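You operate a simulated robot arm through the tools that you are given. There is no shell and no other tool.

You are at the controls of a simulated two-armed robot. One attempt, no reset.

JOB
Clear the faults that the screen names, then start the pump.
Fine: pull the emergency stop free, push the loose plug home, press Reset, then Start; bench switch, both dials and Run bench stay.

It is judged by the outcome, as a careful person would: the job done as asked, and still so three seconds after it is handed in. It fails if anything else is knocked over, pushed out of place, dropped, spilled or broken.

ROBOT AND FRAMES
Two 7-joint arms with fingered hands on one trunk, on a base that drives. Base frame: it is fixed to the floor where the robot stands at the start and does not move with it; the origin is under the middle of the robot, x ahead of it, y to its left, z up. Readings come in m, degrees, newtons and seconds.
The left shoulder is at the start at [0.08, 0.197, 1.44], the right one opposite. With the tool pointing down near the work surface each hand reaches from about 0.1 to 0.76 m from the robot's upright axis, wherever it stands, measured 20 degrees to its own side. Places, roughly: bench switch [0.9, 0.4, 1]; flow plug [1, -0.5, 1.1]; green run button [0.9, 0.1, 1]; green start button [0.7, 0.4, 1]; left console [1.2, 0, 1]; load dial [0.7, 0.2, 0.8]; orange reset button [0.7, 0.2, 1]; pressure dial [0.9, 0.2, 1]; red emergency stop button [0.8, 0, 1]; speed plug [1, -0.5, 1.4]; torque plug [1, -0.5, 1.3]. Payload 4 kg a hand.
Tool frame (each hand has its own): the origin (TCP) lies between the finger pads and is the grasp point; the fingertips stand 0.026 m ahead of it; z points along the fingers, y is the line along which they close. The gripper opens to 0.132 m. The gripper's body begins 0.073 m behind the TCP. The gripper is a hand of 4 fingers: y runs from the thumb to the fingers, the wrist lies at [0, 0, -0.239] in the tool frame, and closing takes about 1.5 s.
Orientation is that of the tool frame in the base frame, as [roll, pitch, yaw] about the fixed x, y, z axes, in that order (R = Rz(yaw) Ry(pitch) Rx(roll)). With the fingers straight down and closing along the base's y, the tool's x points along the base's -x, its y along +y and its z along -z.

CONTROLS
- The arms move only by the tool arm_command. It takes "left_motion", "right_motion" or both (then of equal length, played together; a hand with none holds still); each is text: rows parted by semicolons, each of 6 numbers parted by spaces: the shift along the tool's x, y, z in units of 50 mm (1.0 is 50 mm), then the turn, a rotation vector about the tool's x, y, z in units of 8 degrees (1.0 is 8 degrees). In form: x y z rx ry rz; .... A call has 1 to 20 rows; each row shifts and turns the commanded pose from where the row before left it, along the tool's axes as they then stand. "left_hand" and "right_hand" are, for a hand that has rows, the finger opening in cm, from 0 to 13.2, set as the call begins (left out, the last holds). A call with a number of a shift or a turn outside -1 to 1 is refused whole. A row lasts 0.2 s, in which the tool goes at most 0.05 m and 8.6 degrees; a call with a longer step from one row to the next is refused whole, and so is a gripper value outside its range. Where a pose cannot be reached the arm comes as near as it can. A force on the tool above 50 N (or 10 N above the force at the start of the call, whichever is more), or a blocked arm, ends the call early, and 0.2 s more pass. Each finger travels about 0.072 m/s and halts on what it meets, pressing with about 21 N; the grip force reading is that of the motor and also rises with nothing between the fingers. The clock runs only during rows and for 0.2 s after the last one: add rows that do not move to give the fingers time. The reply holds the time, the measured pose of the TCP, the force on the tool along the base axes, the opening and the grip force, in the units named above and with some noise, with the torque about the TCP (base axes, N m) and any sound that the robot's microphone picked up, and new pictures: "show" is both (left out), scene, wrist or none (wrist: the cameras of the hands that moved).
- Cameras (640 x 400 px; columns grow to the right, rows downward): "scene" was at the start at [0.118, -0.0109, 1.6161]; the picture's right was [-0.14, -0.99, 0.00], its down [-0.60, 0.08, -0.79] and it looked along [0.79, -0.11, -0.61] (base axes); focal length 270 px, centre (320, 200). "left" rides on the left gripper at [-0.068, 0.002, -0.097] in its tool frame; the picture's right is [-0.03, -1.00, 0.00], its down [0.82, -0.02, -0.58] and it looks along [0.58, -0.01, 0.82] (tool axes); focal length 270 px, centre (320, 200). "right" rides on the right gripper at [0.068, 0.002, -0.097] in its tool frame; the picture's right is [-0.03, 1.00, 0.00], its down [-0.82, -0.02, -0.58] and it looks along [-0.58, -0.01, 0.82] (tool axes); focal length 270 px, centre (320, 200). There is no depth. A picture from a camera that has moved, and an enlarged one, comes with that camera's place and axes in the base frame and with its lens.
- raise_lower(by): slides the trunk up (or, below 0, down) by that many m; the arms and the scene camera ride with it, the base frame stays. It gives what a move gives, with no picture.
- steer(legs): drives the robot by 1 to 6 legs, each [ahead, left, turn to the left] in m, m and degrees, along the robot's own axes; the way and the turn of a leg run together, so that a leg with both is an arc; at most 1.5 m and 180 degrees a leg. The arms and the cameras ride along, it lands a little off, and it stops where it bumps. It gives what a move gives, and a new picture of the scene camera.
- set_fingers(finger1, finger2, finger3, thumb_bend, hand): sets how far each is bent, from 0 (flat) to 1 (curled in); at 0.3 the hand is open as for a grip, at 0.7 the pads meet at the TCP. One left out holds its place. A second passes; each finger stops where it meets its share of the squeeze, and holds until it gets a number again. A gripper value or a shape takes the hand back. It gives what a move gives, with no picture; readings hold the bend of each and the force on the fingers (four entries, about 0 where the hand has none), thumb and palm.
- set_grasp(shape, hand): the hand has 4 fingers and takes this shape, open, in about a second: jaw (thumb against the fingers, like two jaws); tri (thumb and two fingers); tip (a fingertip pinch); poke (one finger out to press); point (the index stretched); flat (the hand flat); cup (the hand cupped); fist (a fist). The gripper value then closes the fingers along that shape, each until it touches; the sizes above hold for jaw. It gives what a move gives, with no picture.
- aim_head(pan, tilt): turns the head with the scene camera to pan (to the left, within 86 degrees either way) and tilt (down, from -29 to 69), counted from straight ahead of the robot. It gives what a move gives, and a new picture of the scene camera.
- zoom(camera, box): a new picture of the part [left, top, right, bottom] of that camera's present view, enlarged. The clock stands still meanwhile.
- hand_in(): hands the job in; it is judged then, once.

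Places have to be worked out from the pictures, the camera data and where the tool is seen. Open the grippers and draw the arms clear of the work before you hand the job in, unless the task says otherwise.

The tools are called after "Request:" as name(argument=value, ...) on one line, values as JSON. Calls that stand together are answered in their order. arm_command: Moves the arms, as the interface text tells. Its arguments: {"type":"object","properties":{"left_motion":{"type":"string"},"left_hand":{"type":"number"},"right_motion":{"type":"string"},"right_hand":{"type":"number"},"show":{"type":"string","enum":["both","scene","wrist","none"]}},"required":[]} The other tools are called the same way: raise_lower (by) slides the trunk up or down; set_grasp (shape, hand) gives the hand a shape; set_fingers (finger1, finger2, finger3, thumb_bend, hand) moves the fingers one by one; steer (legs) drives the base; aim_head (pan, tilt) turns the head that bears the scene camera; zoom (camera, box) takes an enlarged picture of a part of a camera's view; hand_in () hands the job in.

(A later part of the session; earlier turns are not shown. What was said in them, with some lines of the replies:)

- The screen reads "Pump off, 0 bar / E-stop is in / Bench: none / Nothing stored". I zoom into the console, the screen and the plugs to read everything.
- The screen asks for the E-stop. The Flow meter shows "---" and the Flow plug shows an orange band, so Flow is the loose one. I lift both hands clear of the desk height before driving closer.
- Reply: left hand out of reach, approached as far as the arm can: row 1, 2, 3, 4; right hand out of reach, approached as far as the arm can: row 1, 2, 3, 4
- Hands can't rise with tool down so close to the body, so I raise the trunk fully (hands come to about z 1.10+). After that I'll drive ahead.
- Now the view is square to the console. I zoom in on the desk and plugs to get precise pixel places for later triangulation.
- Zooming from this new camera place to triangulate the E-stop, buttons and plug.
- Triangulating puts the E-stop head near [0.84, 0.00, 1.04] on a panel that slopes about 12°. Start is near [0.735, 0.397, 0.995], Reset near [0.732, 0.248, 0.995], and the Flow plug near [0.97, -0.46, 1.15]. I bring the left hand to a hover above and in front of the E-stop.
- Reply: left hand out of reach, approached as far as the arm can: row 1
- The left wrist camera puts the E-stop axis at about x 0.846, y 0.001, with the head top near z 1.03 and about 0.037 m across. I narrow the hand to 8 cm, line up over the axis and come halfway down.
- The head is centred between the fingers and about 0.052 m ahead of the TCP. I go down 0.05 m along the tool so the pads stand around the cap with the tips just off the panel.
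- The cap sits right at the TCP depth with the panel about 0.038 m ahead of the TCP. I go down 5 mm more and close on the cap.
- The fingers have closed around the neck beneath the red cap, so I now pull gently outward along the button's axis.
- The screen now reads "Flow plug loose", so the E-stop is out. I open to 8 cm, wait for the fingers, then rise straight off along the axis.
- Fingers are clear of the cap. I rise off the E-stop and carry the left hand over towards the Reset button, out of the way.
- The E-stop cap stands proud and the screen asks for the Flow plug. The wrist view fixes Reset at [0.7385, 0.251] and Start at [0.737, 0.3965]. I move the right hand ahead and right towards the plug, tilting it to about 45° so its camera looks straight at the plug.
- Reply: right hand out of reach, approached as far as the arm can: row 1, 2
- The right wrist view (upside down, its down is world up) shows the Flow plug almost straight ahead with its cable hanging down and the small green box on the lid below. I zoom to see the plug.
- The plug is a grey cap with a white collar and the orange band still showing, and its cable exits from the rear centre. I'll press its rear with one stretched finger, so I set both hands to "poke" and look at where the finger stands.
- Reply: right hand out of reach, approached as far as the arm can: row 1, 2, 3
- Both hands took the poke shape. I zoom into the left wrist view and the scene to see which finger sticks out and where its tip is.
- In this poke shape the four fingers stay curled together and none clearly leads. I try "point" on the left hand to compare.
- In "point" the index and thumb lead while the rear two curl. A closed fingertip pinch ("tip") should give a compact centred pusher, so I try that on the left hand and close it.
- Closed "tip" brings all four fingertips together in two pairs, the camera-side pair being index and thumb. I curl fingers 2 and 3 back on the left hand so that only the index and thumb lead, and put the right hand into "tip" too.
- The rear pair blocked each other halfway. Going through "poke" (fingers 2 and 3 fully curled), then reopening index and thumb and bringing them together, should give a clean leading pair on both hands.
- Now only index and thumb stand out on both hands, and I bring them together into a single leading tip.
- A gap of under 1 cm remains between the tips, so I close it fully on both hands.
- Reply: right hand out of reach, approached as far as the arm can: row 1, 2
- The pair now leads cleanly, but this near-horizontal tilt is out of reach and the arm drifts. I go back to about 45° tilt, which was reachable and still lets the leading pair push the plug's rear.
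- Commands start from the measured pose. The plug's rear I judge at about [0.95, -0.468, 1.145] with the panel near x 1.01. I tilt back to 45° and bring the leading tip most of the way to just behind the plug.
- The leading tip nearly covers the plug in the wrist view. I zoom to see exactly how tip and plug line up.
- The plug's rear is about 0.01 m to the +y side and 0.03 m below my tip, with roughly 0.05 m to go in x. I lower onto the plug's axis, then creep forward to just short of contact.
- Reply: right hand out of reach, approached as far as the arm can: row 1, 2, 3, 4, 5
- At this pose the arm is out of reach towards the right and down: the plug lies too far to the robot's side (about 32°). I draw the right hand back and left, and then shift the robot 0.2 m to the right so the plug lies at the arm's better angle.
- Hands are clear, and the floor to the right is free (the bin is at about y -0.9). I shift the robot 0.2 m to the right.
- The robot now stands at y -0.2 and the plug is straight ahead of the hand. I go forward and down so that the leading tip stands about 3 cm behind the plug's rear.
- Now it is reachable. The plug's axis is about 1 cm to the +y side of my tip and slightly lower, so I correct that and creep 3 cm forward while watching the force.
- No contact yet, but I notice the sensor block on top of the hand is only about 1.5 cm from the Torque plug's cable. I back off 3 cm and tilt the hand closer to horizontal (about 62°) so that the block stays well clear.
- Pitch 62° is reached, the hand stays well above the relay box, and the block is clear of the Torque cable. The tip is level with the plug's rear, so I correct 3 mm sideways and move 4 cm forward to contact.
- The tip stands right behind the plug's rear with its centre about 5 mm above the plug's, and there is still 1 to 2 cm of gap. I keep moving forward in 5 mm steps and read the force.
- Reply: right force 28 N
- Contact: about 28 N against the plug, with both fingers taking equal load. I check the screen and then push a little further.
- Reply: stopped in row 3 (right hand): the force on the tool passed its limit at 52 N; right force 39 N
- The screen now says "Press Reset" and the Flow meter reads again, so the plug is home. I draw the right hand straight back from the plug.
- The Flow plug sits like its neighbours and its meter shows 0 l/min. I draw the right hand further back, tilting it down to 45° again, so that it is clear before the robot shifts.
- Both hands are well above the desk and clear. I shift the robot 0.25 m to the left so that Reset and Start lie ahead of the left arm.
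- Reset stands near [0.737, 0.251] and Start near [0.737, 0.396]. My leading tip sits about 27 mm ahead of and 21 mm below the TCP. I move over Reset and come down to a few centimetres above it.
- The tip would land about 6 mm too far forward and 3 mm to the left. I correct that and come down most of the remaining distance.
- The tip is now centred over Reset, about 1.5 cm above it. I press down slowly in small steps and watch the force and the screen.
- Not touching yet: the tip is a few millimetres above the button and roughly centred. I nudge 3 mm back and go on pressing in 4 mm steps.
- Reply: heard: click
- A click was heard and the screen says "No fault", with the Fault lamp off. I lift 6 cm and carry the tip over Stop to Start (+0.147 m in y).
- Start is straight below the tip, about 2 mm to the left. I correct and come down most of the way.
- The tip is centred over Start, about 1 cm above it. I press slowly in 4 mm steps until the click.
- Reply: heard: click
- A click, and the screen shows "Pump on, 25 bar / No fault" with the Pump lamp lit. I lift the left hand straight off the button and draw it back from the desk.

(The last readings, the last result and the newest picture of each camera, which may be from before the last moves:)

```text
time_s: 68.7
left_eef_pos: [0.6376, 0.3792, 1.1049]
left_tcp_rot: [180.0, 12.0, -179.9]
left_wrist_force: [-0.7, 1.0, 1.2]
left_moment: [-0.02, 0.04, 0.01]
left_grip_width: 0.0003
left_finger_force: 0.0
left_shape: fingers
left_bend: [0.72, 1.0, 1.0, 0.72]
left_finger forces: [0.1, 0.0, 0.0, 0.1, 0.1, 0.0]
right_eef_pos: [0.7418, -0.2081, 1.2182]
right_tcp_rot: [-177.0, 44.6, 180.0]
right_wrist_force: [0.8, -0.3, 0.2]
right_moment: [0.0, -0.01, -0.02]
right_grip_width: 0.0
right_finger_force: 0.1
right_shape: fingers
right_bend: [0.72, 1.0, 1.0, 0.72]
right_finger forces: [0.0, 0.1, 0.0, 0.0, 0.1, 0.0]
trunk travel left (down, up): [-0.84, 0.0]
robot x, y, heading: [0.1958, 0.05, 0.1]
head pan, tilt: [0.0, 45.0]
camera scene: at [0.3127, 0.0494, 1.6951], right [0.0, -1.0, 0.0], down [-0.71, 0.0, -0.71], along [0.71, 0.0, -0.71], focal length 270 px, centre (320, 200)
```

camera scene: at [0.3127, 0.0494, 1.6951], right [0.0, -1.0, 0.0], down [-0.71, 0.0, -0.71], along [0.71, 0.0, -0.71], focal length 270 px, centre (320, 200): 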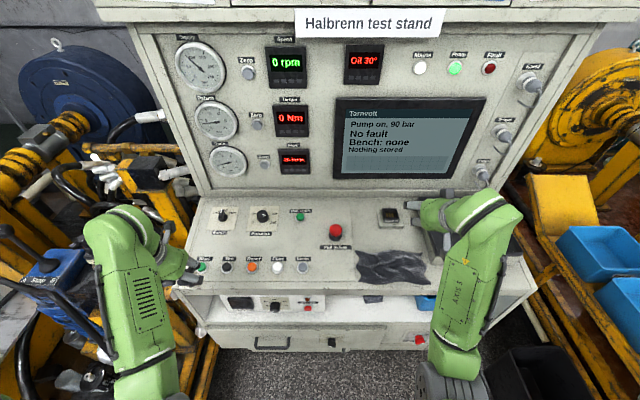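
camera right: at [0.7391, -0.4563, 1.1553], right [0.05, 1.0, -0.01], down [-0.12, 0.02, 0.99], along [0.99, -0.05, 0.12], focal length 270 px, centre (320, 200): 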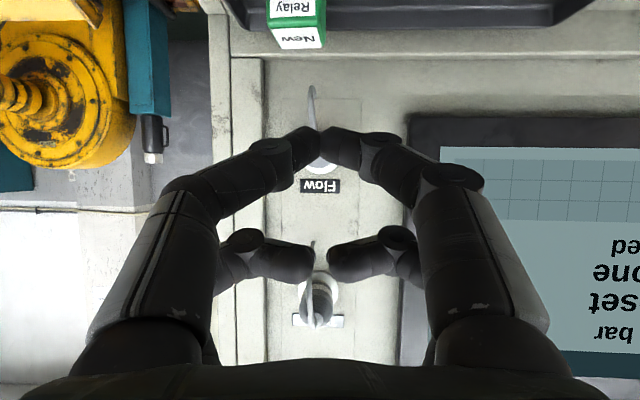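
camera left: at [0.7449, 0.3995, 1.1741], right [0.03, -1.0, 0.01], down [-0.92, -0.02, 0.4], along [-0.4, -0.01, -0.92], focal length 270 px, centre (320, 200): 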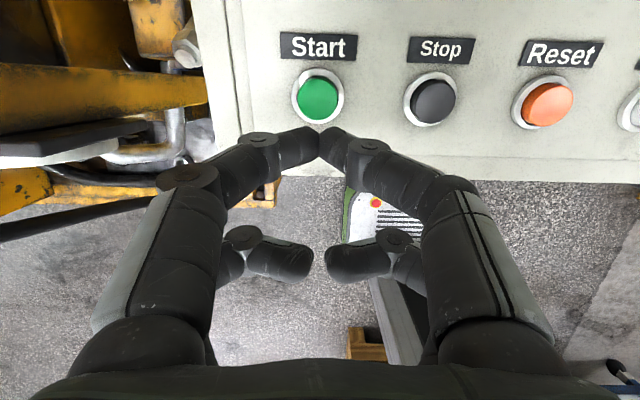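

The pump is on and building pressure (90 bar) with no fault. I bring the left hand inward, then drive the robot back to clear the console.

Request:
arm_command(left_motion="0 -0.7 0 0 0 0; 0 -0.7 0 0 0 0; 0 -0.7 0 0 0 0; 0 -0.5 0 0 0 0; 0 0 0 0 0 0", show="none")

Request:
steer(legs=[[-0.2, 0, 0]])

Request:
zoom(camera="scene", box=[270, 20, 510, 180])

```text
time_s: 69.9
left_eef_pos: [0.6379, 0.2496, 1.1057]
left_tcp_rot: [180.0, 12.0, -179.9]
left_wrist_force: [-0.4, 0.3, -0.4]
left_moment: [0.06, -0.01, -0.01]
left_grip_width: 0.0
left_finger_force: 0.1
left_shape: fingers
left_bend: [0.72, 1.0, 1.0, 0.72]
left_finger forces: [0.0, 0.0, 0.0, 0.1, 0.0, 0.0]
right_eef_pos: [0.7401, -0.2076, 1.219]
right_tcp_rot: [-177.1, 44.5, 179.9]
right_wrist_force: [0.0, 0.3, 0.2]
right_moment: [-0.02, -0.01, 0.01]
right_grip_width: 0.0
right_finger_force: 0.0
right_shape: fingers
right_bend: [0.72, 1.0, 1.0, 0.72]
right_finger forces: [0.0, 0.0, 0.0, 0.0, 0.0, 0.0]
trunk travel left (down, up): [-0.84, 0.0]
robot x, y, heading: [0.2003, 0.0486, 0.0]
head pan, tilt: [0.0, 45.0]
```

```text
time_s: 71.5
left_eef_pos: [0.445, 0.2481, 1.1027]
left_tcp_rot: [-180.0, 11.8, -180.0]
left_wrist_force: [-0.4, 0.7, -0.8]
left_moment: [-0.01, -0.01, 0.03]
left_grip_width: 0.0
left_finger_force: 0.1
left_shape: fingers
left_bend: [0.72, 1.0, 1.0, 0.72]
left_finger forces: [0.0, 0.1, 0.0, 0.0, 0.1, 0.0]
right_eef_pos: [0.5486, -0.2082, 1.2173]
right_tcp_rot: [-177.0, 44.3, 179.9]
right_wrist_force: [-0.2, 0.1, 0.3]
right_moment: [0.01, 0.03, 0.0]
right_grip_width: 0.0
right_finger_force: 0.0
right_shape: fingers
right_bend: [0.72, 1.0, 1.0, 0.72]
right_finger forces: [0.0, 0.1, 0.1, 0.0, 0.0, 0.0]
trunk travel left (down, up): [-0.84, 0.0]
robot x, y, heading: [0.0038, 0.0475, -0.1]
head pan, tilt: [0.0, 45.0]
camera scene: at [0.1214, 0.049, 1.6946], right [0.0, -1.0, 0.0], down [-0.71, 0.0, -0.7], along [0.7, 0.0, -0.71], focal length 270 px, centre (320, 200)
```

scene: 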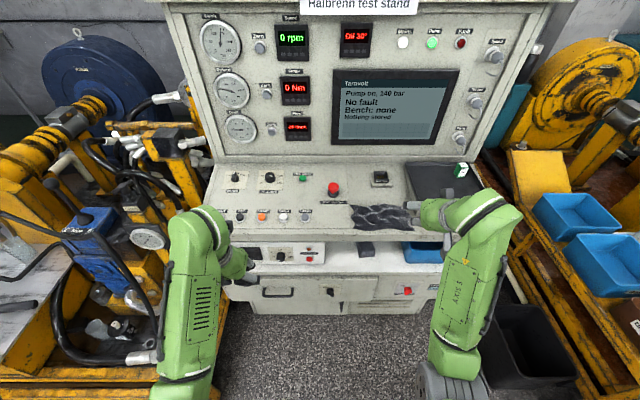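

```text
2.50 times, centred on (390, 100) of scene
camera zoom: at [0.1214, 0.049, 1.6946], right [0.0, -1.0, 0.0], down [-0.71, 0.0, -0.7], along [0.7, 0.0, -0.71], focal length 676 px, centre (145, 450)
```

zoom: 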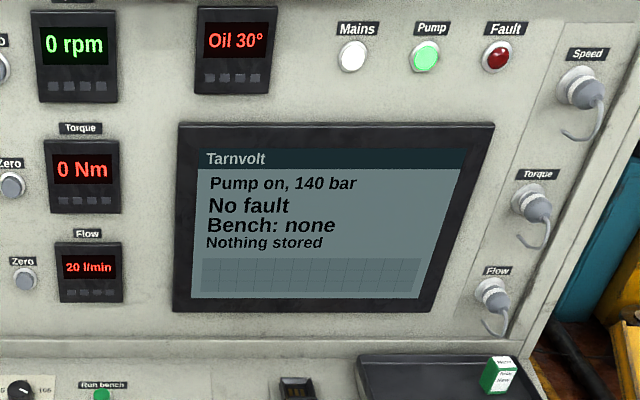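

Pump on at 140 bar, flow 20 l/min, no fault. I open both hands in the free space here and check the console again.

Request:
set_grasp(shape="jaw", hand="left")

Request:
set_grasp(shape="jaw", hand="right")

Request:
aim_head(pan=0, tilt=40)

Request:
zoom(camera="scene", box=[270, 40, 510, 220])

Request:
zoom(camera="scene", box=[190, 190, 440, 320])

Request:
zoom(camera="scene", box=[180, 30, 330, 200])

```text
time_s: 72.3
left_eef_pos: [0.4406, 0.2503, 1.106]
left_tcp_rot: [-179.9, 12.0, 180.0]
left_wrist_force: [0.3, -0.1, 1.1]
left_moment: [-0.01, 0.01, 0.0]
left_grip_width: 0.1319
left_finger_force: 0.0
left_shape: jaw
left_bend: [0.3, 0.3, 0.3, 0.3]
left_finger forces: [0.0, 0.1, 0.1, 0.0, 0.1, 0.0]
right_eef_pos: [0.543, -0.2085, 1.22]
right_tcp_rot: [-177.1, 44.6, -179.9]
right_wrist_force: [-0.4, -0.1, -0.4]
right_moment: [0.03, -0.03, -0.01]
right_grip_width: 0.0001
right_finger_force: 0.1
right_shape: fingers
right_bend: [0.72, 1.0, 1.0, 0.72]
right_finger forces: [0.0, 0.1, 0.0, 0.1, 0.0, 0.1]
trunk travel left (down, up): [-0.84, 0.0]
robot x, y, heading: [0.0006, 0.046, -0.1]
head pan, tilt: [0.0, 45.0]
```

```text
time_s: 73.2
left_eef_pos: [0.4404, 0.2489, 1.1053]
left_tcp_rot: [-179.9, 12.1, -180.0]
left_wrist_force: [-0.3, 0.2, -0.2]
left_moment: [0.02, -0.02, 0.0]
left_grip_width: 0.132
left_finger_force: 0.1
left_shape: jaw
left_bend: [0.3, 0.3, 0.3, 0.3]
left_finger forces: [0.0, 0.0, 0.1, 0.0, 0.0, 0.1]
right_eef_pos: [0.5438, -0.2059, 1.22]
right_tcp_rot: [-177.1, 44.6, 179.9]
right_wrist_force: [0.6, 0.0, 0.4]
right_moment: [-0.02, 0.0, 0.01]
right_grip_width: 0.1318
right_finger_force: 0.0
right_shape: jaw
right_bend: [0.3, 0.3, 0.3, 0.3]
right_finger forces: [0.0, 0.0, 0.0, 0.0, 0.1, 0.0]
trunk travel left (down, up): [-0.84, 0.0]
robot x, y, heading: [0.0047, 0.0504, 0.1]
head pan, tilt: [0.0, 45.0]
```

```text
time_s: 73.9
left_eef_pos: [0.4407, 0.2492, 1.1051]
left_tcp_rot: [-180.0, 12.0, 179.9]
left_wrist_force: [-0.1, 0.3, 0.3]
left_moment: [0.01, -0.03, 0.03]
left_grip_width: 0.1318
left_finger_force: 0.1
left_shape: jaw
left_bend: [0.3, 0.3, 0.3, 0.3]
left_finger forces: [0.0, 0.0, 0.0, 0.0, 0.0, 0.0]
right_eef_pos: [0.5434, -0.2084, 1.2205]
right_tcp_rot: [-177.2, 44.6, 180.0]
right_wrist_force: [0.1, 0.9, 0.1]
right_moment: [0.04, 0.02, 0.0]
right_grip_width: 0.1317
right_finger_force: 0.1
right_shape: jaw
right_bend: [0.3, 0.3, 0.3, 0.3]
right_finger forces: [0.0, 0.0, 0.1, 0.0, 0.0, 0.0]
trunk travel left (down, up): [-0.84, 0.0]
robot x, y, heading: [0.0008, 0.0492, -0.0]
head pan, tilt: [0.0, 40.0]
camera scene: at [0.1181, 0.049, 1.7024], right [0.0, -1.0, 0.0], down [-0.64, 0.0, -0.77], along [0.77, 0.0, -0.64], focal length 270 px, centre (320, 200)
```

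scene: 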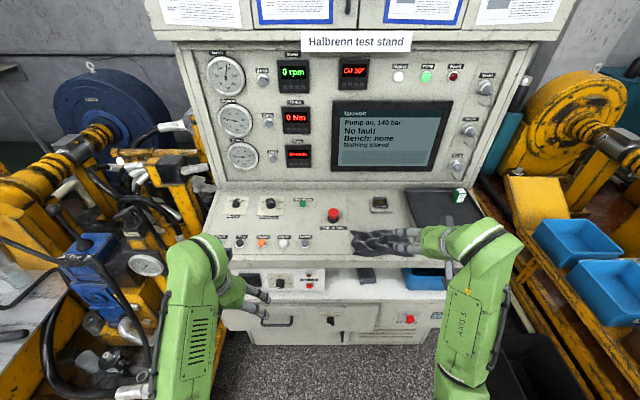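

```text
2.22 times, centred on (390, 130) of scene
camera zoom: at [0.1181, 0.049, 1.7024], right [0.0, -1.0, 0.0], down [-0.64, 0.0, -0.77], along [0.77, 0.0, -0.64], focal length 601 px, centre (164, 356)
```

zoom: 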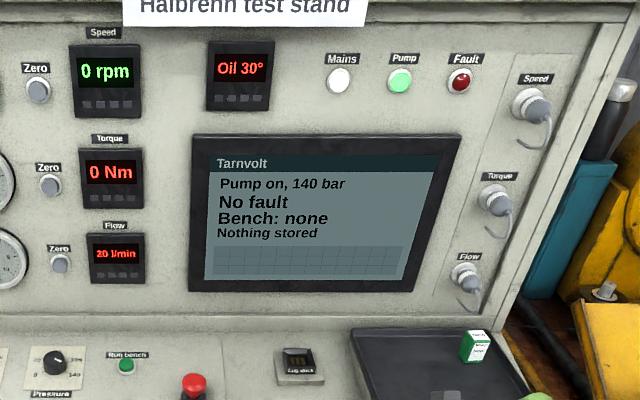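

```text
2.56 times, centred on (315, 255) of scene
camera zoom: at [0.1181, 0.049, 1.7024], right [0.0, -1.0, 0.0], down [-0.64, 0.0, -0.77], along [0.77, 0.0, -0.64], focal length 692 px, centre (333, 59)
```

zoom: 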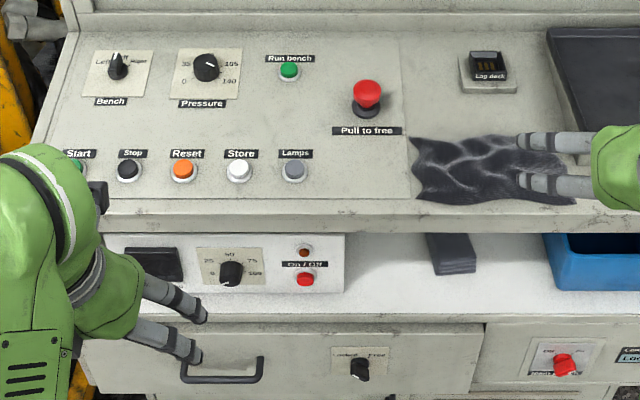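

```text
2.35 times, centred on (255, 115) of scene
camera zoom: at [0.1181, 0.049, 1.7024], right [0.0, -1.0, 0.0], down [-0.64, 0.0, -0.77], along [0.77, 0.0, -0.64], focal length 636 px, centre (473, 400)
```

zoom: 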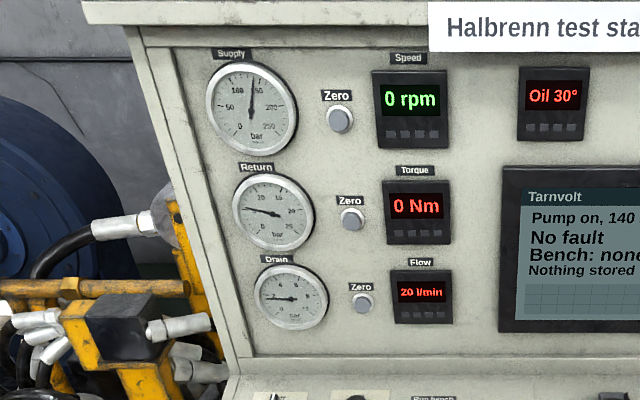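

The pump holds at 140 bar with no fault, the E-stop is out, the plug is seated, and the bench switch and dials show no change. Both hands are open and clear, so I hand the job in.

Request:
hand_in()

```text
The job is handed in.
```

The faults are cleared and the pump is running. At hand-in the screen read "Pump on, 140 bar / No fault", with the Pump lamp lit, the Fault lamp off and flow at 20 l/min.

- **Emergency stop:** pulled free, after which the screen went on to "Flow plug loose".
- **Flow plug:** pushed home by hand force (about 28 N when the screen changed to "Press Reset"). I pushed once more, and the force reached 52 N before the arm stopped itself. The plug looks seated like its neighbours.
- **Reset, then Start:** each was pressed once and clicked.
- **Left alone:** I did not touch the bench switch, the pressure and load dials or Run bench. The bench switch and pressure dial look unchanged. I saw nothing knocked over or moved.

I drove the robot back to about its starting spot, with both hands open and clear of the console.
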